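You operate a simulated robot arm through the tools that you are given. There is no shell and no other tool.

You run a simulated two-armed robot. Do the job below in one go: nothing can be reset, and whatever is moved stays where it is left.

## Task
Sand the glue spots off the pale strip, then let it up slowly by hand.
Fine: sanding block back, sliding knob drawn back, end knob turned off; it must not spring free; the other strip stays locked and is not sanded. What is to be rubbed or washed off counts as gone when no trace of it is left.

Only the result counts: the job must be done as asked and must still hold three seconds after the hand-in. Knocking over, shifting, dropping, spilling or breaking anything else fails it.

## Robot
Two 7-joint arms with two-finger parallel grippers on one trunk that stands fixed in place. Base frame: the origin is at the foot of the trunk, x ahead of it, y to its left, z up. Units: mm, rad, N and s.
The left shoulder is at [70, 163, 1270], the right one opposite. With the tool pointing down near the work surface each hand reaches from about 360 to 860 mm from the base axis, measured 20 degrees to its own side. Payload 3.43 kg a hand.
The TCP of each hand is the grasp point between the finger pads, 34 mm short of the fingertips. In the tool frame z runs along the fingers and y along their closing line. The gripper opens to 128 mm. The fingers are 24 mm wide and 12 mm thick; the gripper's body (48 by 130 mm) begins 96 mm behind the TCP.
Orientation is that of the tool frame in the base frame, as a unit quaternion [w, x, y, z]. With the fingers straight down and closing along the base's y, the tool's x points along the base's -x, its y along +y and its z along -z.

## Interface
- The arms move only by the tool step_arm. It takes "left_deltas", "right_deltas" or both (then of equal length, played together; a hand with none holds still); each is a list of rows, each a list of 7 numbers: the shift along the tool's x, y, z in mm, then the turn, a rotation vector about the tool's x, y, z in rad, then the gripper command, from -1 (fully open) to 1 (shut), values between in proportion. In form: [[dx, dy, dz, ax, ay, az, fingers], ...]. A call has 1 to 20 rows; each row is the pose to reach, as a shift and turn from the pose commanded when the call began, along the tool's axes at that moment. Rows are played at 5 a second. More than 50 mm and 0.15 rad between two rows, or a gripper value outside its range, and nothing of the call is played. Where a pose cannot be reached the arm comes as near as it can. A force on the tool above 40 N (or 10 N above the force at the start of the call, whichever is more), or a blocked arm, ends the call early, and 0.2 s more pass. Each finger travels about 153 mm/s and halts on what it meets, pressing with about 42 N; the grip force reading is that of the motor and also rises with nothing between the fingers. The clock runs only during rows and for 0.2 s after the last one: add rows that repeat a pose to give the fingers time. It gives the time, the measured TCP pose, the force on the tool (base axes), the opening and the grip force at its end, in the units of the frame above (readings bear some noise), with the torque about the TCP (base axes, N m) and any sound that the robot's microphone picked up, and new pictures: "show" is both (left out), scene, wrist or none (wrist: the cameras of the hands that moved).
- Cameras (640 x 400 px; columns grow to the right, rows downward): "scene" is now at [131, -30.2, 1486]; the picture's right is [-0.37, -0.93, 0.00], its down [-0.55, 0.22, -0.80] and it looks along [0.74, -0.30, -0.60] (base axes); focal length 317 px, centre (320, 200). "left" rides on the left gripper at [76, 11, -160] in its tool frame; the picture's right is [-0.15, 0.99, 0.00], its down [-0.88, -0.13, -0.46] and it looks along [-0.45, -0.07, 0.89] (tool axes); focal length 234 px, centre (320, 200). "right" rides on the right gripper at [76, -11, -160] in its tool frame; the picture's right is [0.15, 0.99, 0.00], its down [-0.88, 0.13, -0.46] and it looks along [-0.45, 0.07, 0.89] (tool axes); focal length 234 px, centre (320, 200). There is no depth. A picture from a camera that has moved, and an enlarged one, comes with that camera's place and axes in the base frame and with its lens. The place of the scene camera against the robot may be out by one fixed shift of up to 12 mm in any direction.
- slide_trunk(by): slides the trunk up (or, below 0, down) by that many mm; the arms and the scene camera ride with it, the base frame stays. It gives what a move gives, with no picture.
- pan_tilt(pan, tilt): turns the head with the scene camera to pan (to the left, within 1.501 rad either way) and tilt (down, from -0.506 to 1.204), counted from straight ahead of the robot. It gives what a move gives, and a new picture of the scene camera.
- close_up(camera, box): a new picture of the part [left, top, right, bottom] of that camera's present view, enlarged. It takes no simulated time.
- sign_off(): hands the job in; it is judged then, once.

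Nothing tells you positions but the pictures and the camera data. Unless the task says otherwise, let go and move clear before handing in.

The tools are called after "Request:" as name(argument=value, ...) on one line, values as JSON. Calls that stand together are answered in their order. step_arm: Moves the arms, as the interface text tells. Its arguments: {"type":"object","properties":{"left_deltas":{"type":"array"},"right_deltas":{"type":"array"},"show":{"type":"string","enum":["both","scene","wrist","none"]}},"required":[]} The other tools are called the same way: slide_trunk (by) slides the trunk up or down; pan_tilt (pan, tilt) turns the head that bears the scene camera; close_up (camera, box) takes an enlarged picture of a part of a camera's view; sign_off () hands the job in.

At the start:

```text
clock: 0.0
left_tcp_pos: [577.3, -18.2, 1097.1]
left_orientation: [0.0, 0.0, 1.0, 0.0]
left_contact_force: [0.7, 0.1, -0.8]
left_torque: [0.01, 0.0, 0.0]
left_width: 128.3
left_grasp_force: 0.1
right_tcp_pos: [371.8, -430.3, 1157.2]
right_orientation: [0.001, -0.001, 1.0, 0.0]
right_contact_force: [-1.1, 0.1, -0.6]
right_torque: [-0.02, 0.0, -0.02]
right_width: 128.0
right_grasp_force: 0.0
trunk travel left (down, up): [-750.0, 190.0]
head pan, tilt: [-0.38, 0.641]
```

scene: 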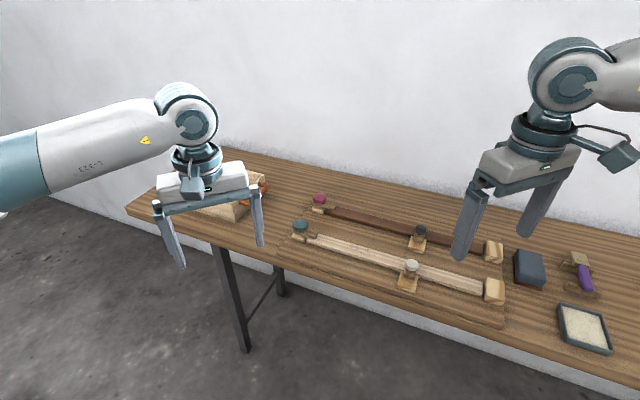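
right: 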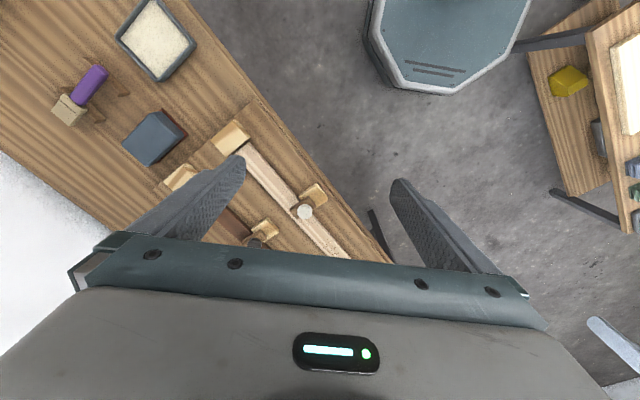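
left: 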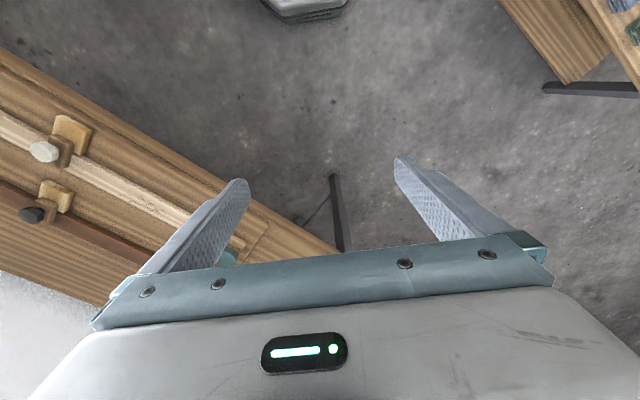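

The scene shows a bench with two bowed or clamped strips (one pale, one dark), each with an end knob and a sliding knob, and a blue sanding block to the right. I'll take enlarged views first to understand the mechanism.

Request:
close_up(camera="scene", box=[270, 180, 430, 280])

Request:
close_up(camera="scene", box=[380, 210, 540, 310])

Request:
close_up(camera="scene", box=[480, 230, 640, 360])

Request:
close_up(camera="right", box=[40, 0, 380, 260])

```text
4.00 times, centred on (350, 230) of scene
camera zoom: at [131.0, -30.2, 1486.0], right [-0.37, -0.93, 0.0], down [-0.55, 0.22, -0.8], along [0.74, -0.3, -0.6], focal length 1267 px, centre (200, 80)
```

zoom: 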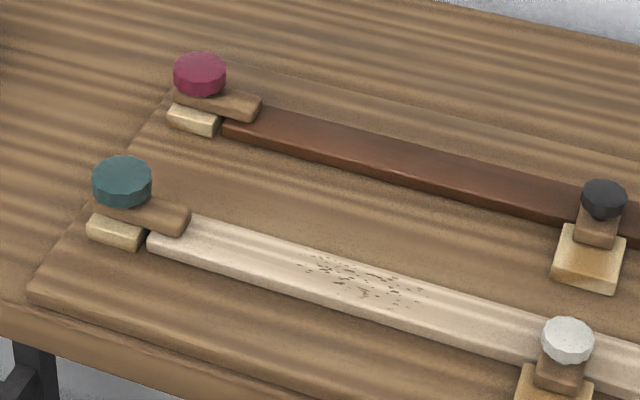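

```text
4.00 times, centred on (460, 260) of scene
camera zoom: at [131.0, -30.2, 1486.0], right [-0.37, -0.93, 0.0], down [-0.55, 0.22, -0.8], along [0.74, -0.3, -0.6], focal length 1267 px, centre (-240, -40)
```

zoom: 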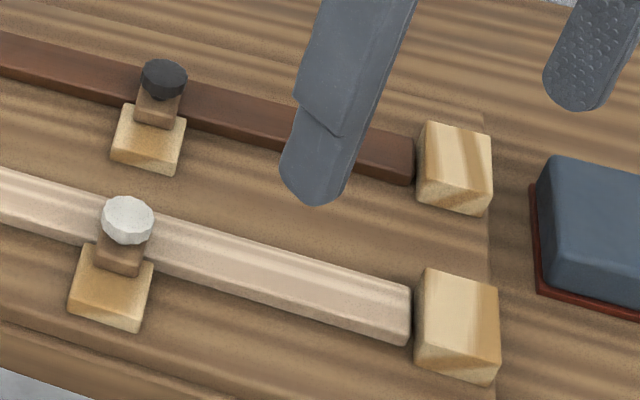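

```text
3.08 times, centred on (560, 295) of scene
camera zoom: at [131.0, -30.2, 1486.0], right [-0.37, -0.93, 0.0], down [-0.55, 0.22, -0.8], along [0.74, -0.3, -0.6], focal length 975 px, centre (-418, -92)
```

zoom: 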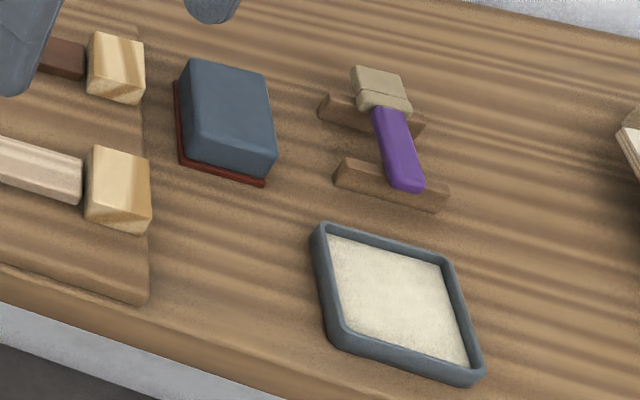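

```text
1.54 times, centred on (210, 130) of right
camera zoom: at [297.1, -441.7, 1317.4], right [-0.15, 0.99, 0.0], down [0.88, 0.13, 0.46], along [0.45, 0.07, -0.89], focal length 360 px, centre (489, 308)
```

zoom: 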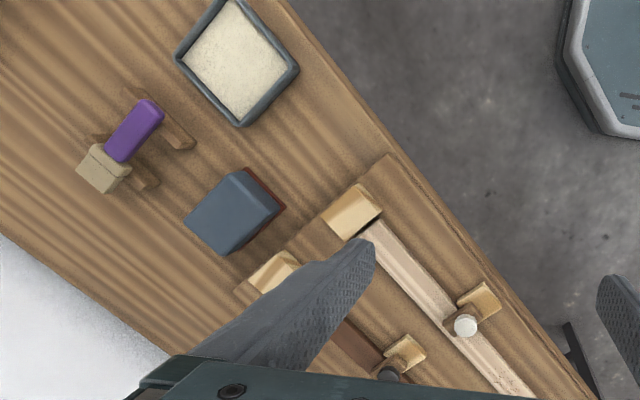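

Rough triangulation puts the bench top near z≈830. The pale strip runs at about 45° from a block near (430,-600) to the teal end knob near (790,-233), and the glue is around (668,-366). I'll move the right hand over the area for better views and turn the head toward it.

Request:
step_arm(right_deltas=[[-10, -30, 0, 0, 0, 0, -1], [-20, -65, 0, 0, 0, 0, -1], [-30, -100, 0, 0, 0, 0, -1], [-40, -130, 0, 0, 0, 0, -1]], show="wrist")

Request:
pan_tilt(pan=-0.69, tilt=0.8)

```text
clock: 1.0
left_tcp_pos: [577.0, -19.4, 1097.0]
left_orientation: [0.0, 0.0, 1.0, 0.0]
left_contact_force: [-0.8, 0.4, -0.4]
left_torque: [0.03, -0.02, 0.0]
left_width: 127.9
left_grasp_force: 0.0
right_tcp_pos: [412.4, -560.2, 1159.5]
right_orientation: [0.001, 0.0, 1.0, 0.001]
right_contact_force: [-0.2, -0.5, -0.5]
right_torque: [0.0, 0.01, -0.01]
right_width: 127.7
right_grasp_force: 0.1
trunk travel left (down, up): [-750.0, 190.0]
head pan, tilt: [-0.38, 0.641]
camera right: at [337.5, -573.1, 1319.6], right [-0.15, 0.99, 0.0], down [0.88, 0.13, 0.46], along [0.45, 0.07, -0.89], focal length 234 px, centre (320, 200)
```

right: 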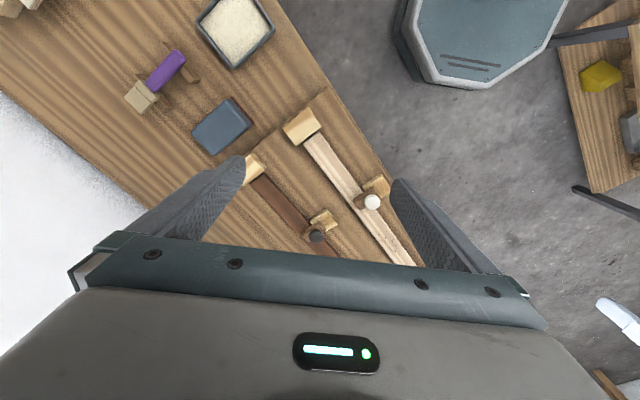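

```text
clock: 1.8
left_tcp_pos: [576.7, -18.2, 1096.5]
left_orientation: [0.0, 0.0, 1.0, 0.0]
left_contact_force: [-0.1, 0.2, 0.5]
left_torque: [-0.01, 0.0, -0.02]
left_width: 128.1
left_grasp_force: 0.1
right_tcp_pos: [411.0, -559.1, 1161.6]
right_orientation: [0.0, 0.0, 1.0, 0.0]
right_contact_force: [-0.6, -0.4, 0.0]
right_torque: [0.02, -0.01, 0.02]
right_width: 128.0
right_grasp_force: 0.0
trunk travel left (down, up): [-750.0, 190.0]
head pan, tilt: [-0.689, 0.799]
camera scene: at [112.3, -48.8, 1472.7], right [-0.64, -0.77, 0.0], down [-0.55, 0.46, -0.7], along [0.54, -0.44, -0.72], focal length 317 px, centre (320, 200)
```

scene: 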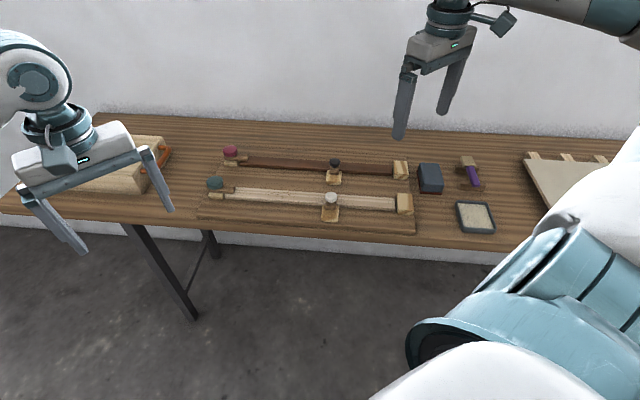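

The bench now lies straight across the scene view. I'll zoom in on the fixtures and the sanding block.

Request:
close_up(camera="scene", box=[190, 135, 350, 235])

Request:
close_up(camera="scene", box=[300, 140, 428, 220])

Request:
close_up(camera="scene", box=[380, 145, 508, 245])

Request:
close_up(camera="right", box=[180, 60, 440, 270])

```text
4.00 times, centred on (270, 185) of scene
camera zoom: at [112.3, -48.8, 1472.7], right [-0.64, -0.77, 0.0], down [-0.55, 0.46, -0.7], along [0.54, -0.44, -0.72], focal length 1267 px, centre (520, 260)
```

zoom: 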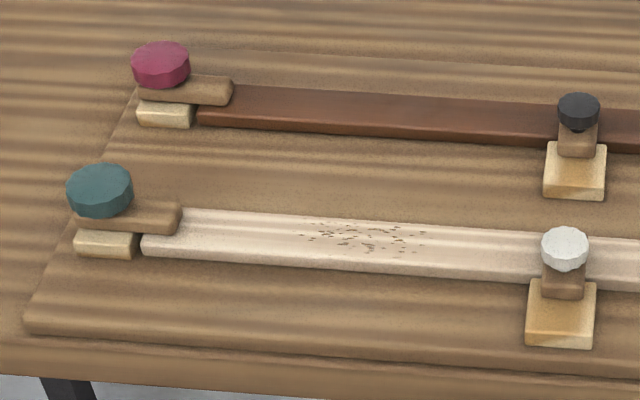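

```text
5.00 times, centred on (364, 180) of scene
camera zoom: at [112.3, -48.8, 1472.7], right [-0.64, -0.77, 0.0], down [-0.55, 0.46, -0.7], along [0.54, -0.44, -0.72], focal length 1584 px, centre (100, 300)
```

zoom: 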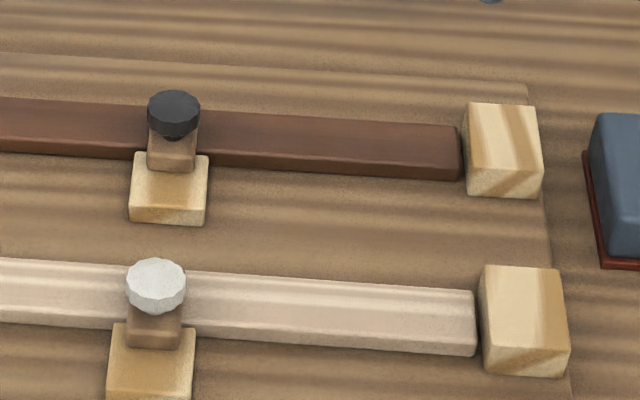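

```text
4.00 times, centred on (444, 195) of scene
camera zoom: at [112.3, -48.8, 1472.7], right [-0.64, -0.77, 0.0], down [-0.55, 0.46, -0.7], along [0.54, -0.44, -0.72], focal length 1267 px, centre (-176, 220)
```

zoom: 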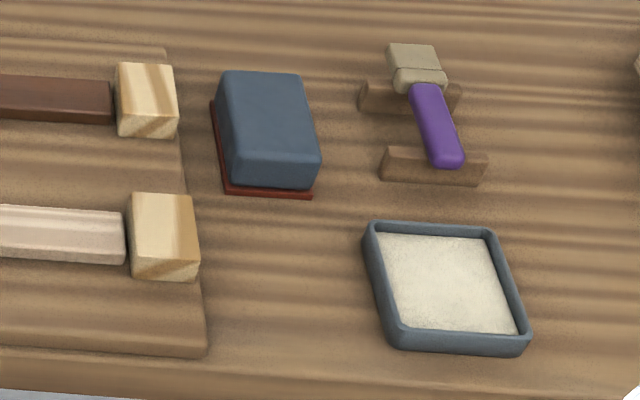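

```text
1.90 times, centred on (310, 165) of right
camera zoom: at [337.1, -571.4, 1320.3], right [-0.15, 0.99, 0.0], down [0.88, 0.13, 0.46], along [0.45, 0.07, -0.89], focal length 446 px, centre (339, 267)
```

zoom: 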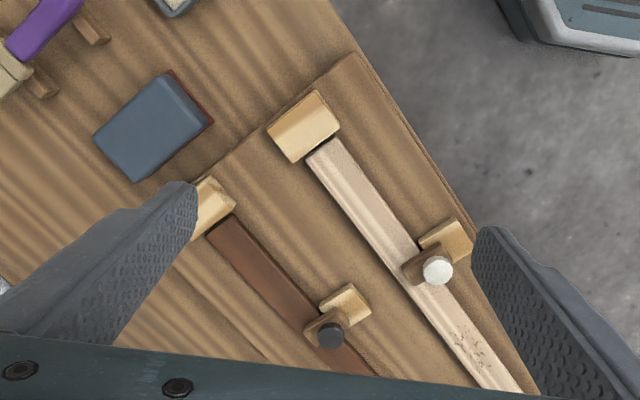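

The white slider knob top is near (535,-435,902), and the dark strip runs parallel about 140 mm further away. The sanding block is about 100×57 mm, centred near (443,-741) with its long side across the bench. I'll bring the right hand above it and turn about 0.777 rad to line up.

Request:
step_arm(right_deltas=[[-5, -26, 20, 0, 0, 0.111, -1], [-10, -52, 42, 0, 0, 0.222, -1], [-15, -78, 65, 0, 0, 0.333, -1], [-19, -104, 88, 0, 0, 0.444, -1], [-24, -130, 112, 0, 0, 0.555, -1], [-28, -156, 136, 0, 0, 0.666, -1], [-32, -182, 160, 0, 0, 0.777, -1], [-32, -182, 160, 0, 0, 0.777, -1]], show="both")

```text
clock: 3.6
left_tcp_pos: [577.0, -18.0, 1096.6]
left_orientation: [0.0, 0.0, 1.0, -0.001]
left_contact_force: [0.6, 0.3, 0.1]
left_torque: [-0.01, 0.0, -0.02]
left_width: 128.0
left_grasp_force: 0.0
right_tcp_pos: [443.0, -741.9, 998.0]
right_orientation: [-0.001, 0.38, 0.925, 0.0]
right_contact_force: [-0.6, 0.3, -0.2]
right_torque: [0.02, 0.01, 0.04]
right_width: 127.8
right_grasp_force: 0.1
trunk travel left (down, up): [-750.0, 190.0]
head pan, tilt: [-0.689, 0.799]
camera scene: at [112.0, -48.4, 1472.7], right [-0.64, -0.77, 0.0], down [-0.55, 0.46, -0.7], along [0.54, -0.44, -0.72], focal length 317 px, centre (320, 200)
camera right: at [382.3, -696.5, 1157.1], right [0.59, 0.81, 0.0], down [0.72, -0.53, 0.46], along [0.37, -0.27, -0.89], focal length 234 px, centre (320, 200)
```

scene: 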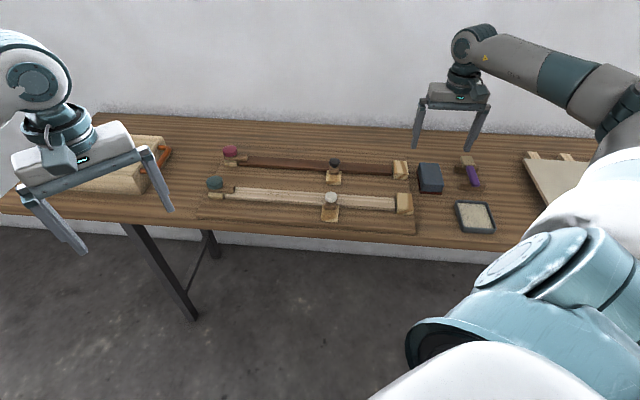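
right: 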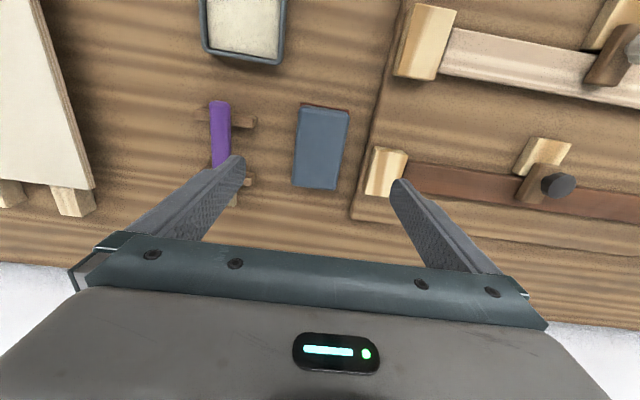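

The hand is above the block and roughly aligned. I'll zoom in to measure the block's position and the bench angle.

Request:
close_up(camera="right", box=[200, 60, 440, 220])

Request:
close_up(camera="right", box=[360, 0, 640, 240])

```text
2.50 times, centred on (320, 140) of right
camera zoom: at [382.3, -696.5, 1157.1], right [0.59, 0.81, 0.0], down [0.72, -0.53, 0.46], along [0.37, -0.27, -0.89], focal length 585 px, centre (320, 350)
```

zoom: 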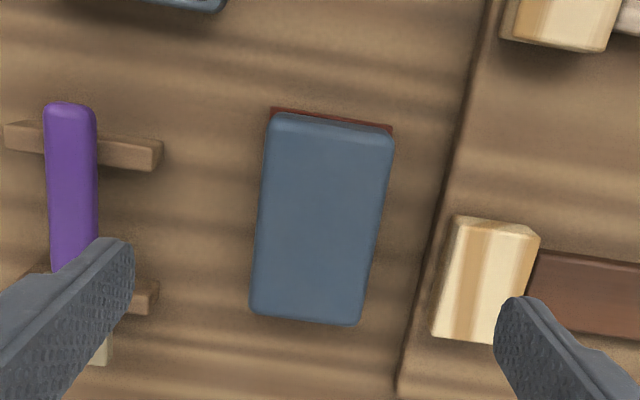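

```text
1.67 times, centred on (500, 120) of right
camera zoom: at [382.3, -696.5, 1157.1], right [0.59, 0.81, 0.0], down [0.72, -0.53, 0.46], along [0.37, -0.27, -0.89], focal length 390 px, centre (20, 333)
```

zoom: 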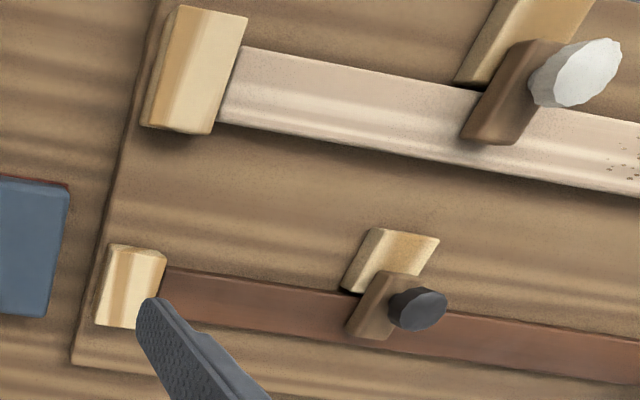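

The block is well aligned with the gripper, with its centre about 3 mm toward tool −x. I'll narrow the fingers to about 84 mm to stay clear of the neighbouring stop block and mallet rests, then descend partway.

Request:
step_arm(right_deltas=[[-3, -0.5, 10, 0, 0, 0, -0.31], [-3, -0.5, 35, 0, 0, 0, -0.31], [-3, -0.5, 60, 0, 0, 0, -0.31], [-3, -0.5, 80, 0, 0, 0, -0.31], [-3, -0.5, 80, 0, 0, 0, -0.31]], show="both")

```text
clock: 4.8
left_tcp_pos: [576.7, -18.6, 1097.8]
left_orientation: [0.0, 0.0, 1.0, -0.001]
left_contact_force: [0.2, -0.1, -0.1]
left_torque: [0.01, 0.01, 0.03]
left_width: 128.1
left_grasp_force: 0.0
right_tcp_pos: [444.3, -745.3, 918.7]
right_orientation: [0.0, 0.379, 0.925, -0.001]
right_contact_force: [-0.3, 2.1, 0.2]
right_torque: [0.0, 0.01, -0.04]
right_width: 83.5
right_grasp_force: 0.0
trunk travel left (down, up): [-750.0, 190.0]
head pan, tilt: [-0.689, 0.799]
camera scene: at [112.1, -48.9, 1472.7], right [-0.64, -0.77, 0.0], down [-0.55, 0.46, -0.7], along [0.54, -0.44, -0.72], focal length 317 px, centre (320, 200)
camera right: at [383.2, -700.1, 1077.7], right [0.59, 0.81, 0.0], down [0.72, -0.52, 0.46], along [0.37, -0.27, -0.89], focal length 234 px, centre (320, 200)
```

scene: 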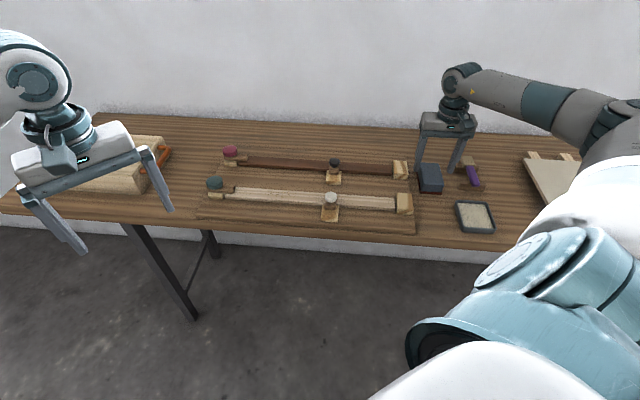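
right: 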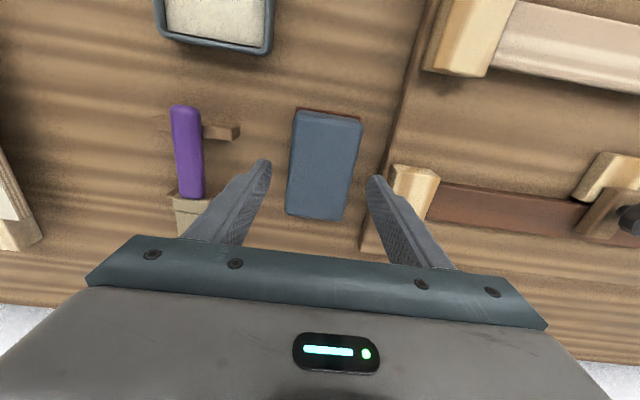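

The gripper is just above the block, with about 1.5 mm of centring to correct. I'll descend so the fingertips sit about 12–15 mm above the table, and close on the block.

Request:
step_arm(right_deltas=[[0, 1.5, 15, 0, 0, 0, -0.31], [0, 1.5, 30, 0, 0, 0, -0.31], [0, 1.5, 41, 0, 0, 0, -0.31], [0, 1.5, 41, 0, 0, 0, -0.2], [0, 1.5, 41, 0, 0, 0, -0.05], [0, 1.5, 41, 0, 0, 0, 0.1], [0, 1.5, 41, 0, 0, 0, 0.5], [0, 1.5, 41, 0, 0, 0, 1], [0, 1.5, 41, 0, 0, 0, 1], [0, 1.5, 41, 0, 0, 0, 1]], show="both")

```text
clock: 7.0
left_tcp_pos: [576.9, -17.8, 1097.9]
left_orientation: [0.0, -0.001, 1.0, 0.0]
left_contact_force: [-0.3, -0.4, 0.5]
left_torque: [0.02, -0.01, 0.0]
left_width: 128.1
left_grasp_force: 0.1
right_tcp_pos: [446.6, -743.1, 877.5]
right_orientation: [-0.001, 0.379, 0.925, 0.0]
right_contact_force: [0.8, 0.0, 1.2]
right_torque: [-0.09, 0.04, 0.01]
right_width: 61.4
right_grasp_force: 41.8
trunk travel left (down, up): [-750.0, 190.0]
head pan, tilt: [-0.689, 0.799]
camera scene: at [112.3, -49.1, 1472.6], right [-0.64, -0.77, 0.0], down [-0.55, 0.46, -0.7], along [0.54, -0.44, -0.72], focal length 317 px, centre (320, 200)
camera right: at [385.4, -698.8, 1037.2], right [0.59, 0.81, 0.0], down [0.72, -0.52, 0.46], along [0.37, -0.27, -0.89], focal length 234 px, centre (320, 200)
```

scene: 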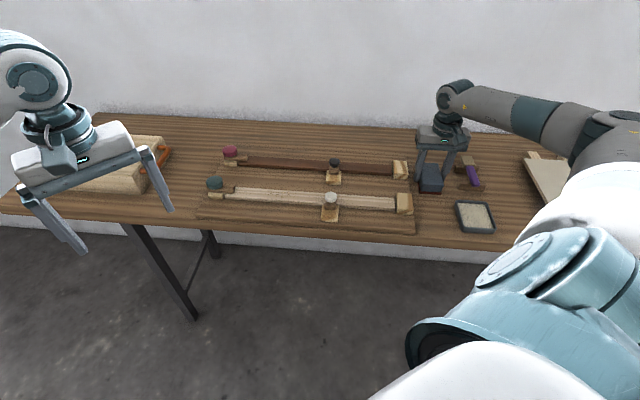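
right: 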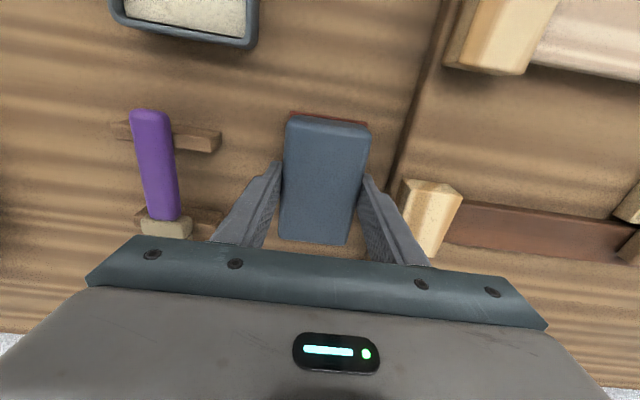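

The block is gripped at 61.4 mm width. I'll check how deep the grip is before lifting.

Request:
close_up(camera="scene", box=[390, 110, 490, 210])

Request:
close_up(camera="right", box=[220, 90, 420, 260])

```text
4.00 times, centred on (440, 160) of scene
camera zoom: at [112.3, -49.1, 1472.6], right [-0.64, -0.77, 0.0], down [-0.55, 0.46, -0.7], along [0.54, -0.44, -0.72], focal length 1267 px, centre (-160, 360)
```

zoom: 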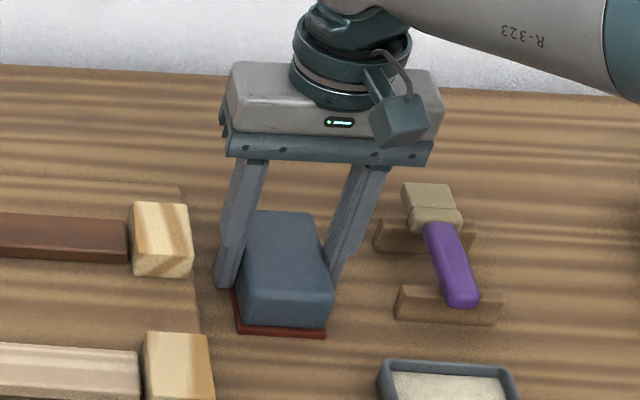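

```text
2.35 times, centred on (320, 175) of right
camera zoom: at [385.4, -698.8, 1037.2], right [0.59, 0.81, 0.0], down [0.72, -0.52, 0.46], along [0.37, -0.27, -0.89], focal length 551 px, centre (320, 259)
```

zoom: 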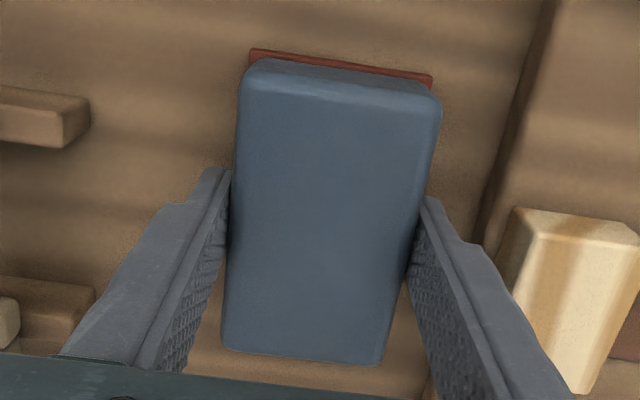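

The grip sits at mid-block and is deep enough. The block's home pose is TCP (446.6,-743.1,877.5). I'll lift it above the knobs and carry it over the glue patch.

Request:
step_arm(right_deltas=[[0, 0, -25, 0, 0, 0, 1], [0, 0, -60, 0, 0, 0, 1], [0, 0, -100, 0, 0, 0, 1], [10, 40, -105, 0, 0, 0, 1], [20, 83, -105, 0, 0, 0, 1], [31, 126, -105, 0, 0, 0, 1], [42, 170, -105, 0, 0, 0, 1], [53, 214, -105, 0, 0, 0, 1], [64, 258, -105, 0, 0, 0, 1], [75, 302, -105, 0, 0, 0, 1], [86, 345, -105, 0, 0, 0, 1], [97, 388, -105, 0, 0, 0, 1], [107, 423, -105, 0, 0, 0, 1], [107, 423, -105, 0, 0, 0, 1]], show="both")

```text
clock: 10.0
left_tcp_pos: [576.3, -19.0, 1097.7]
left_orientation: [0.0, 0.0, 1.0, 0.0]
left_contact_force: [-0.3, -0.2, 0.1]
left_torque: [0.02, -0.02, 0.0]
left_width: 128.3
left_grasp_force: 0.2
right_tcp_pos: [665.6, -367.5, 980.7]
right_orientation: [0.0, 0.379, 0.925, 0.0]
right_contact_force: [0.4, 0.4, -1.1]
right_torque: [0.03, 0.0, 0.02]
right_width: 61.5
right_grasp_force: 41.7
trunk travel left (down, up): [-750.0, 190.0]
head pan, tilt: [-0.689, 0.799]
camera scene: at [112.0, -50.1, 1472.6], right [-0.64, -0.77, 0.0], down [-0.55, 0.46, -0.7], along [0.54, -0.44, -0.72], focal length 317 px, centre (320, 200)
camera right: at [605.0, -323.2, 1139.8], right [0.59, 0.81, 0.0], down [0.72, -0.53, 0.46], along [0.37, -0.27, -0.89], focal length 234 px, centre (320, 200)
```

scene: 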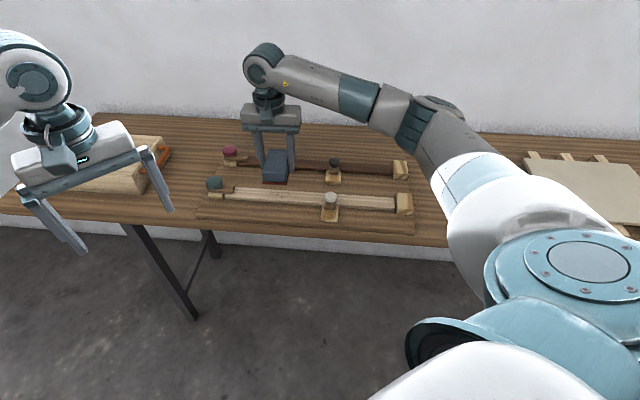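
right: 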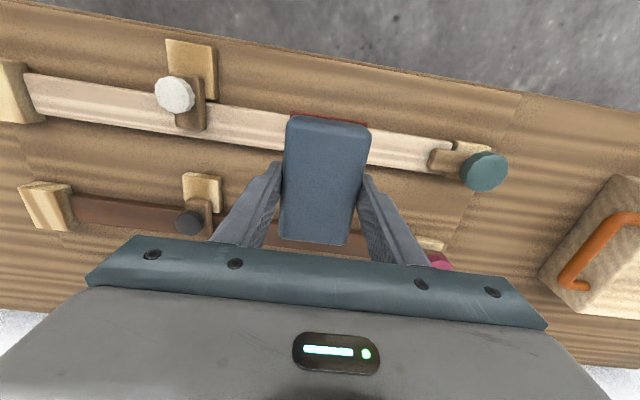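

The block is above the glue area and I can see the strip on both sides of it. I'll zoom in to measure the strip's line and heights.

Request:
close_up(camera="right", box=[0, 30, 320, 230])

Request:
close_up(camera="right", box=[270, 80, 530, 240])

Request:
close_up(camera="scene", box=[190, 90, 350, 230])

```text
2.00 times, centred on (160, 130) of right
camera zoom: at [605.0, -323.2, 1139.8], right [0.59, 0.81, 0.0], down [0.72, -0.53, 0.46], along [0.37, -0.27, -0.89], focal length 468 px, centre (640, 340)
```

zoom: 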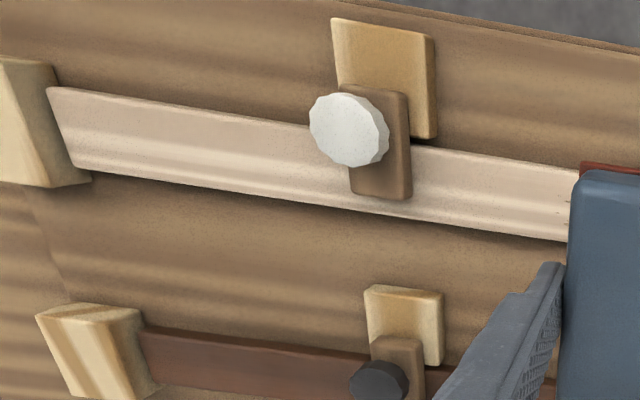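

```text
2.46 times, centred on (400, 160) of right
camera zoom: at [605.0, -323.2, 1139.8], right [0.59, 0.81, 0.0], down [0.72, -0.53, 0.46], along [0.37, -0.27, -0.89], focal length 576 px, centre (123, 298)
```

zoom: 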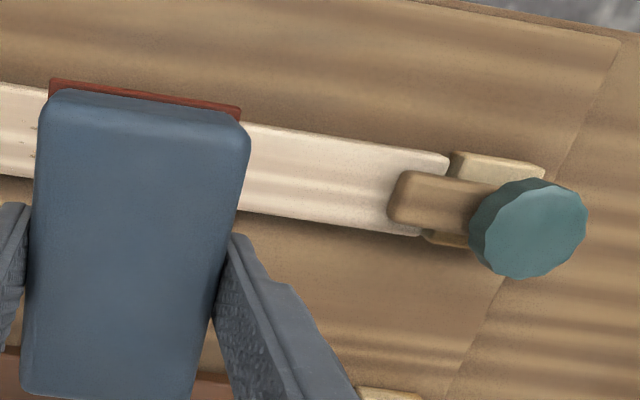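

```text
2.86 times, centred on (270, 160) of scene
camera zoom: at [112.0, -50.1, 1472.6], right [-0.64, -0.77, 0.0], down [-0.55, 0.46, -0.7], along [0.54, -0.44, -0.72], focal length 905 px, centre (463, 314)
```

zoom: 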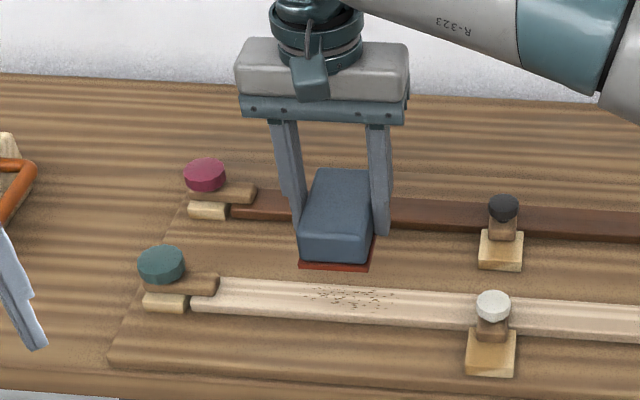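

The strip top is near z≈872 and about 39 mm wide, and its axis matches the tool's y to within 0.004 rad. Its centreline is about 16 mm toward tool +x of the TCP, and the glue spans tool y from about −48 to +36. I'll shift over the glue and descend carefully until contact.

Request:
step_arm(right_deltas=[[9, -2, 5, 0, 0, 0, 1], [18, -5, 20, 0, 0, 0, 1], [18, -5, 35, 0, 0, 0, 1], [18, -5, 45, 0, 0, 0, 1], [18, -5, 49, 0, 0, 0, 1], [18, -5, 52, 0, 0, 0, 1], [18, -5, 52, 0, 0, 0, 1]], show="both")

```text
clock: 11.6
left_tcp_pos: [576.5, -17.1, 1096.4]
left_orientation: [0.0, 0.0, 1.0, 0.0]
left_contact_force: [0.1, 1.3, 1.2]
left_torque: [0.02, -0.02, -0.04]
left_width: 128.0
left_grasp_force: 0.0
right_tcp_pos: [651.2, -357.3, 929.3]
right_orientation: [-0.001, 0.38, 0.925, 0.0]
right_contact_force: [-0.4, -0.5, -2.6]
right_torque: [-0.02, 0.03, 0.03]
right_width: 61.3
right_grasp_force: 41.9
trunk travel left (down, up): [-750.0, 190.0]
head pan, tilt: [-0.689, 0.799]
camera scene: at [112.5, -49.2, 1472.6], right [-0.64, -0.77, 0.0], down [-0.55, 0.46, -0.7], along [0.54, -0.44, -0.72], focal length 317 px, centre (320, 200)
camera right: at [590.0, -312.9, 1089.7], right [0.59, 0.81, 0.0], down [0.72, -0.52, 0.46], along [0.37, -0.27, -0.89], focal length 234 px, centre (320, 200)
```

scene: 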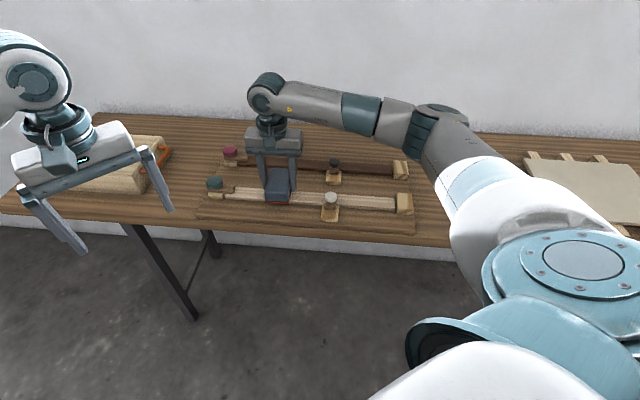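
right: 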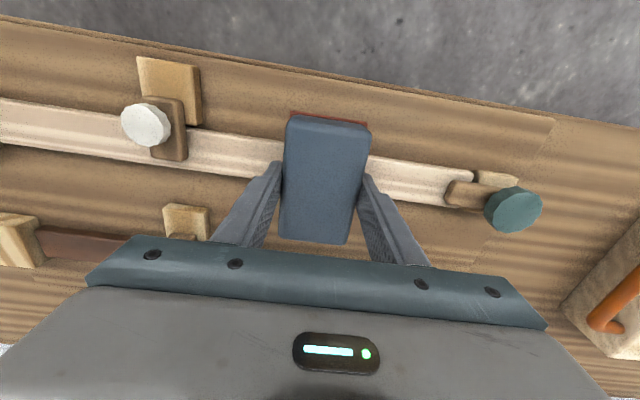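

There is no contact yet at TCP z=929, and the −2.6 N reading is the block's weight. I'll continue down in small steps.

Request:
step_arm(right_deltas=[[0, 0, 2, 0, 0, 0, 1], [0, 0, 4, 0, 0, 0, 1], [0, 0, 6, 0, 0, 0, 1], [0, 0, 8, 0, 0, 0, 1], [0, 0, 9, 0, 0, 0, 1], [0, 0, 10, 0, 0, 0, 1], [0, 0, 10, 0, 0, 0, 1]], show="wrist")

```text
clock: 13.2
left_tcp_pos: [577.2, -18.1, 1096.2]
left_orientation: [0.0, 0.0, 1.0, 0.0]
left_contact_force: [0.1, -0.3, 0.5]
left_torque: [-0.02, 0.02, 0.02]
left_width: 127.9
left_grasp_force: 0.0
right_tcp_pos: [651.9, -357.9, 919.3]
right_orientation: [0.0, 0.379, 0.925, 0.0]
right_contact_force: [0.8, -0.2, -2.4]
right_torque: [0.0, 0.0, 0.0]
right_width: 61.4
right_grasp_force: 41.7
trunk travel left (down, up): [-750.0, 190.0]
head pan, tilt: [-0.689, 0.799]
camera right: at [590.3, -313.0, 1079.6], right [0.59, 0.81, 0.0], down [0.72, -0.53, 0.46], along [0.37, -0.27, -0.89], focal length 234 px, centre (320, 200)
```

right: 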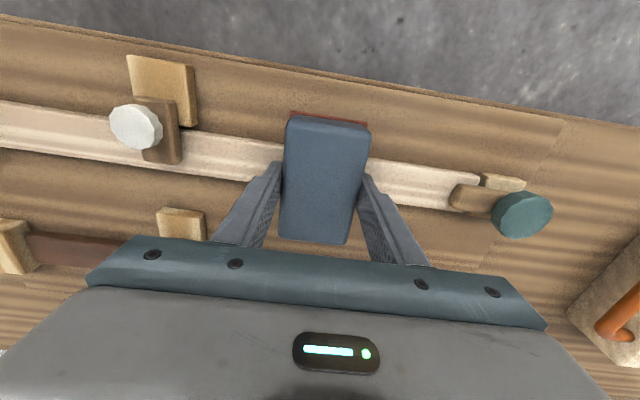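

Still free at 919. I'll go down a bit more in 1.5 mm steps.

Request:
step_arm(right_deltas=[[0, 0, 1.5, 0, 0, 0, 1], [0, 0, 3, 0, 0, 0, 1], [0, 0, 4.5, 0, 0, 0, 1], [0, 0, 6, 0, 0, 0, 1], [0, 0, 6, 0, 0, 0, 1]], show="scene")

Request:
close_up(camera="scene", box=[230, 140, 330, 220])

```text
clock: 14.4
left_tcp_pos: [577.2, -18.1, 1098.4]
left_orientation: [0.0, -0.001, 1.0, 0.0]
left_contact_force: [-0.2, -0.6, -0.3]
left_torque: [0.01, 0.04, -0.03]
left_width: 127.9
left_grasp_force: 0.0
right_tcp_pos: [651.0, -359.1, 914.4]
right_orientation: [0.001, 0.38, 0.925, 0.0]
right_contact_force: [-0.9, -0.5, -2.2]
right_torque: [-0.01, 0.01, 0.01]
right_width: 61.3
right_grasp_force: 41.9
trunk travel left (down, up): [-750.0, 190.0]
head pan, tilt: [-0.689, 0.799]
camera scene: at [112.7, -49.2, 1472.6], right [-0.64, -0.77, 0.0], down [-0.55, 0.46, -0.7], along [0.54, -0.44, -0.72], focal length 317 px, centre (320, 200)
```

scene: 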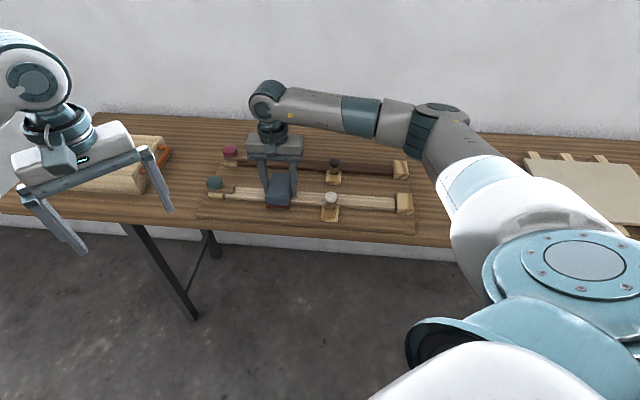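

```text
5.00 times, centred on (280, 180) of scene
camera zoom: at [112.7, -49.2, 1472.6], right [-0.64, -0.77, 0.0], down [-0.55, 0.46, -0.7], along [0.54, -0.44, -0.72], focal length 1584 px, centre (520, 300)
```

zoom: 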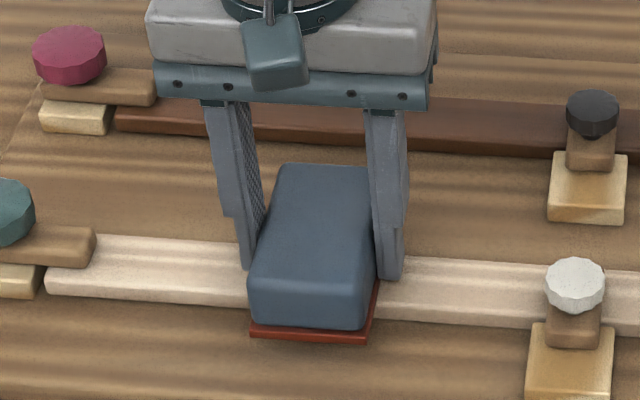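

The block is just above the strip and well placed. I'll keep descending gently.

Request:
step_arm(right_deltas=[[0, 0, 1.5, 0, 0, 0, 1], [0, 0, 3, 0, 0, 0, 1], [0, 0, 4, 0, 0, 0, 1], [0, 0, 5, 0, 0, 0, 1], [0, 0, 5, 0, 0, 0, 1]], show="none")

```text
clock: 15.6
left_tcp_pos: [576.0, -18.7, 1097.8]
left_orientation: [-0.001, 0.0, 1.0, 0.001]
left_contact_force: [-0.5, -0.8, 0.5]
left_torque: [0.02, 0.0, -0.01]
left_width: 128.1
left_grasp_force: 0.1
right_tcp_pos: [650.3, -358.0, 908.9]
right_orientation: [0.002, 0.38, 0.925, 0.0]
right_contact_force: [3.5, -3.3, 9.8]
right_torque: [-0.36, 0.16, 0.12]
right_width: 61.3
right_grasp_force: 41.8
trunk travel left (down, up): [-750.0, 190.0]
head pan, tilt: [-0.689, 0.799]
```

Contact at TCP z≈909 with about 12 N of press, so the strip top is near 872. I'll stroke along the strip, staying clear of the end bar and the slider.

Request:
step_arm(right_deltas=[[0, 15, 0.5, 0, 0, 0, 1], [0, 30, 0.5, 0, 0, 0, 1], [0, 45, 0.5, 0, 0, 0, 1], [0, 30, 0.5, 0, 0, 0, 1], [0, 15, 0.5, 0, 0, 0, 1], [0, 0, 0.5, 0, 0, 0, 1], [0, -15, 0.5, 0, 0, 0, 1], [0, -30, 0.5, 0, 0, 0, 1], [0, -45, 0.5, 0, 0, 0, 1], [0, -30, 0.5, 0, 0, 0, 1], [0, -15, 0.5, 0, 0, 0, 1], [0, 0, 0.5, 0, 0, 0, 1], [0, 15, 0.5, 0, 0, 0, 1], [0, 30, 0.5, 0, 0, 0, 1], [0, 45, 0.5, 0, 0, 0, 1]], show="both")

```text
clock: 18.8
left_tcp_pos: [575.4, -17.0, 1097.2]
left_orientation: [0.001, 0.001, 1.0, 0.001]
left_contact_force: [0.0, 0.7, 1.0]
left_torque: [0.01, -0.01, -0.02]
left_width: 128.0
left_grasp_force: 0.1
right_tcp_pos: [680.9, -324.8, 907.6]
right_orientation: [0.001, 0.379, 0.925, 0.0]
right_contact_force: [-4.0, -1.4, 11.1]
right_torque: [-0.31, 0.14, -0.1]
right_width: 61.0
right_grasp_force: 42.6
trunk travel left (down, up): [-750.0, 190.0]
head pan, tilt: [-0.689, 0.799]
camera scene: at [110.6, -48.1, 1472.7], right [-0.64, -0.77, 0.0], down [-0.55, 0.46, -0.7], along [0.54, -0.44, -0.72], focal length 317 px, centre (320, 200)
camera right: at [619.7, -279.8, 1068.8], right [0.59, 0.81, 0.0], down [0.72, -0.52, 0.46], along [0.37, -0.27, -0.89], focal length 234 px, centre (320, 200)
```

scene: 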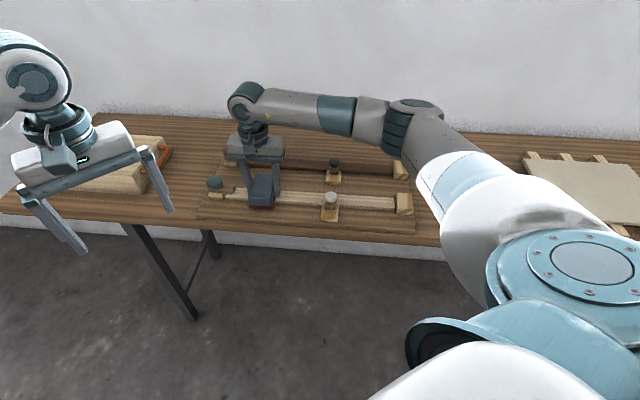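
right: 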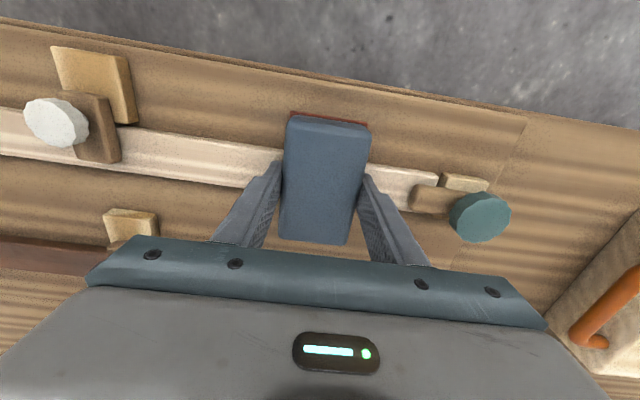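

The strokes ran smoothly at about 11–13 N. I'll check the exposed part of the strip for leftover glue.

Request:
close_up(camera="right", box=[100, 100, 300, 220])

Request:
close_up(camera="scene", box=[200, 160, 350, 220])

```text
3.20 times, centred on (200, 160) of right
camera zoom: at [619.7, -279.8, 1068.8], right [0.59, 0.81, 0.0], down [0.72, -0.52, 0.46], along [0.37, -0.27, -0.89], focal length 749 px, centre (704, 328)
```

zoom: 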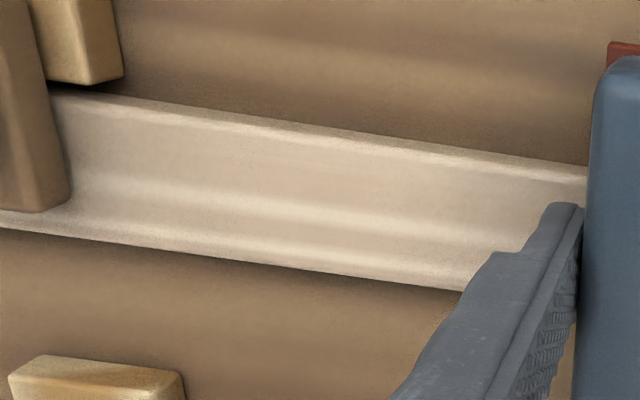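

```text
4.27 times, centred on (275, 190) of scene
camera zoom: at [110.6, -48.1, 1472.7], right [-0.64, -0.77, 0.0], down [-0.55, 0.46, -0.7], along [0.54, -0.44, -0.72], focal length 1352 px, centre (512, 243)
```

zoom: 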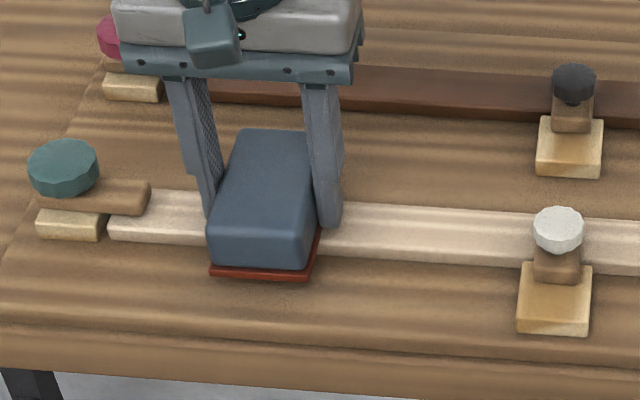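

The exposed part looks clean, with perhaps faint flecks left. I'll make several more full passes with a touch more pressure.

Request:
step_arm(right_deltas=[[0, -15, 0.6, 0, 0, 0, 1], [0, -30, 0.6, 0, 0, 0, 1], [0, -45, 0.6, 0, 0, 0, 1], [0, -60, 0.6, 0, 0, 0, 1], [0, -75, 0.6, 0, 0, 0, 1], [0, -92, 0.6, 0, 0, 0, 1], [3, -75, 0.6, 0, 0, 0, 1], [3, -60, 0.6, 0, 0, 0, 1], [3, -45, 0.6, 0, 0, 0, 1], [3, -30, 0.6, 0, 0, 0, 1], [3, -15, 0.6, 0, 0, 0, 1], [3, 0, 0.6, 0, 0, 0, 1], [-3, -15, 0.6, 0, 0, 0, 1], [-3, -30, 0.6, 0, 0, 0, 1], [-3, -45, 0.6, 0, 0, 0, 1], [-3, -60, 0.6, 0, 0, 0, 1], [-3, -75, 0.6, 0, 0, 0, 1], [-3, -92, 0.6, 0, 0, 0, 1]], show="both")

Request:
close_up(camera="right", box=[340, 100, 540, 220])

```text
clock: 22.6
left_tcp_pos: [575.0, -18.0, 1097.3]
left_orientation: [0.001, 0.0, 1.0, 0.0]
left_contact_force: [-1.3, -0.9, 0.5]
left_torque: [0.01, 0.04, -0.02]
left_width: 128.0
left_grasp_force: 0.0
right_tcp_pos: [621.0, -393.6, 908.3]
right_orientation: [0.001, 0.378, 0.926, 0.0]
right_contact_force: [2.9, 4.3, 15.1]
right_torque: [0.55, -0.49, -0.06]
right_width: 61.4
right_grasp_force: 42.1
trunk travel left (down, up): [-750.0, 190.0]
head pan, tilt: [-0.689, 0.799]
camera scene: at [110.7, -48.0, 1472.8], right [-0.64, -0.77, 0.0], down [-0.55, 0.46, -0.7], along [0.54, -0.44, -0.72], focal length 317 px, centre (320, 200)
camera right: at [558.9, -348.8, 1068.3], right [0.59, 0.81, 0.0], down [0.72, -0.52, 0.46], along [0.37, -0.27, -0.89], focal length 234 px, centre (320, 200)
```

scene: 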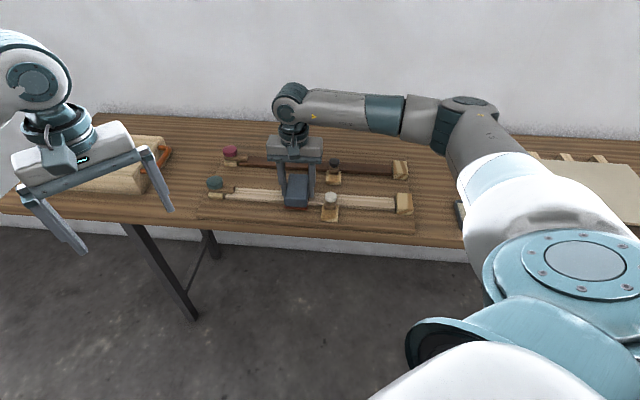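
right: 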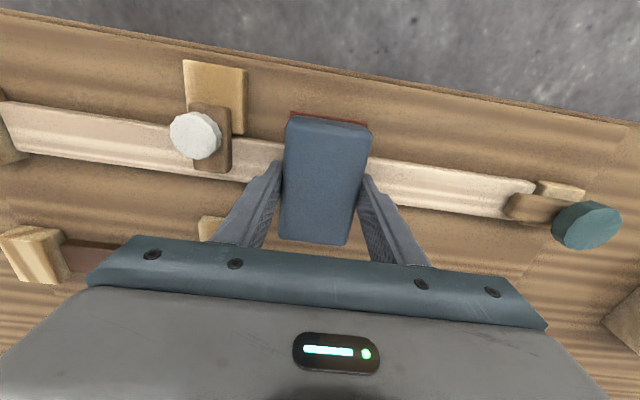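

```text
3.20 times, centred on (440, 160) of right
camera zoom: at [558.9, -348.8, 1068.3], right [0.59, 0.81, 0.0], down [0.72, -0.52, 0.46], along [0.37, -0.27, -0.89], focal length 749 px, centre (-64, 328)
```

zoom: 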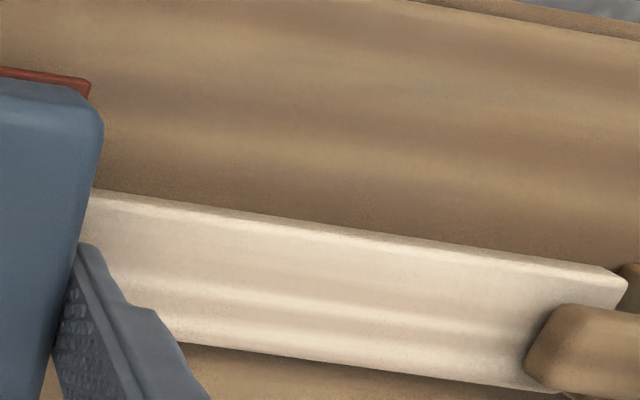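

The right part looks clean. I'll do one more pair of passes, then lift and inspect the full patch from a clear view.

Request:
step_arm(right_deltas=[[3, 15, 0, 0, 0, 0, 1], [3, 30, 0, 0, 0, 0, 1], [3, 45, 0, 0, 0, 0, 1], [3, 60, 0, 0, 0, 0, 1], [3, 75, 0, 0, 0, 0, 1], [3, 92, 0, 0, 0, 0, 1], [5, 75, 0, 0, 0, 0, 1], [5, 60, 0, 0, 0, 0, 1], [5, 45, 0, 0, 0, 0, 1], [5, 30, 0, 0, 0, 0, 1], [5, 15, 0, 0, 0, 0, 1], [5, 0, 0, 0, 0, 0, 1], [3, 30, 0, 0, 0, 0, 1], [3, 45, 0, 0, 0, 0, 1], [3, 45, -20, 0, 0, 0, 1], [3, 45, -50, 0, 0, 0, 1], [3, 45, -75, 0, 0, 0, 1]], show="none")

Request:
close_up(camera="scene", box=[210, 180, 330, 220])

Request:
close_up(camera="right", box=[140, 60, 520, 240])

```text
clock: 26.2
left_tcp_pos: [577.5, -17.4, 1096.4]
left_orientation: [0.0, 0.0, 1.0, 0.0]
left_contact_force: [1.5, 0.4, -0.1]
left_torque: [0.0, 0.01, 0.02]
left_width: 127.9
left_grasp_force: 0.0
right_tcp_pos: [649.0, -360.3, 982.6]
right_orientation: [-0.001, 0.377, 0.926, 0.0]
right_contact_force: [0.2, 0.1, -1.6]
right_torque: [-0.04, -0.01, -0.01]
right_width: 61.4
right_grasp_force: 42.5
trunk travel left (down, up): [-750.0, 190.0]
head pan, tilt: [-0.689, 0.799]
```

```text
5.33 times, centred on (270, 200) of scene
camera zoom: at [112.8, -49.0, 1472.5], right [-0.64, -0.77, 0.0], down [-0.55, 0.46, -0.7], along [0.54, -0.44, -0.72], focal length 1690 px, centre (587, 200)
```

zoom: 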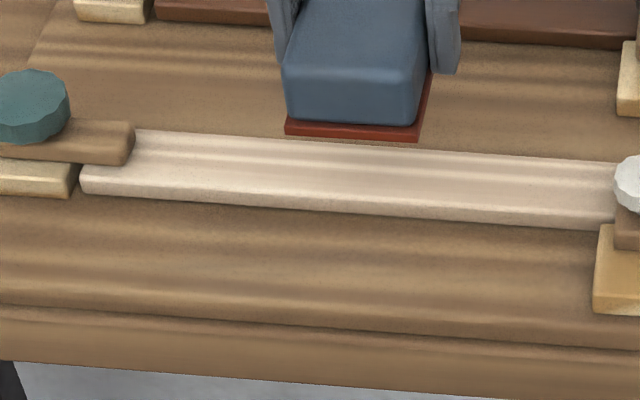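

```text
1.68 times, centred on (330, 150) of right
camera zoom: at [588.5, -315.2, 1142.3], right [0.59, 0.81, 0.0], down [0.72, -0.52, 0.46], along [0.37, -0.27, -0.89], focal length 394 px, centre (303, 284)
```

zoom: 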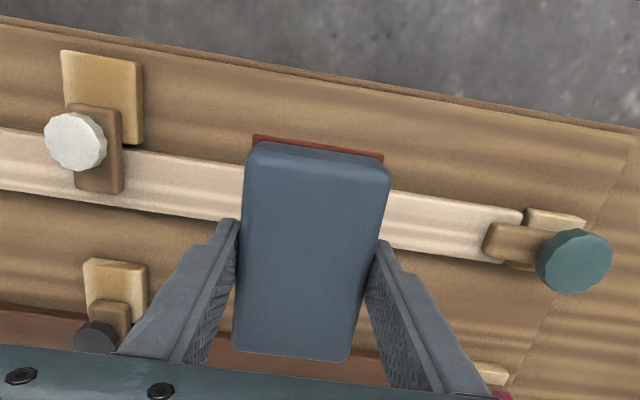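

The patch looks clean. I'll check at the highest magnification before returning the block.

Request:
close_up(camera="scene", box=[230, 185, 290, 215])

Request:
close_up(camera="scene", box=[270, 185, 330, 215])

```text
10.67 times, centred on (260, 200) of scene
camera zoom: at [112.8, -49.0, 1472.5], right [-0.64, -0.77, 0.0], down [-0.55, 0.46, -0.7], along [0.54, -0.44, -0.72], focal length 3379 px, centre (960, 200)
```

zoom: 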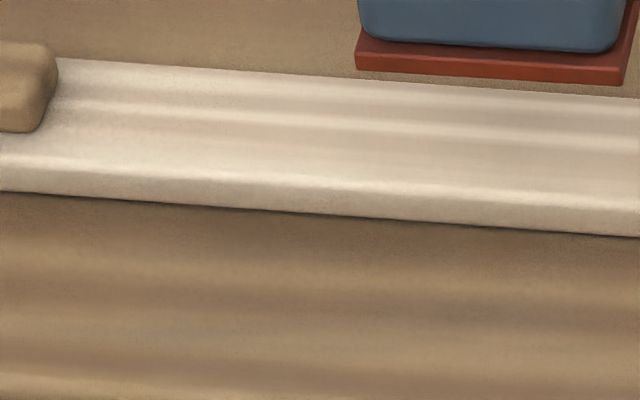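

```text
10.67 times, centred on (300, 200) of scene
camera zoom: at [112.8, -49.0, 1472.5], right [-0.64, -0.77, 0.0], down [-0.55, 0.46, -0.7], along [0.54, -0.44, -0.72], focal length 3379 px, centre (533, 200)
```

zoom: 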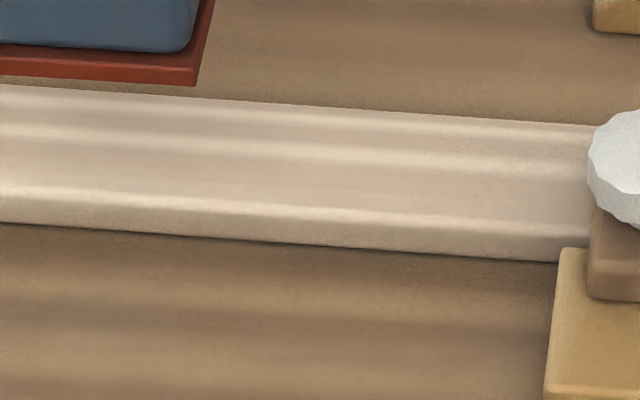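

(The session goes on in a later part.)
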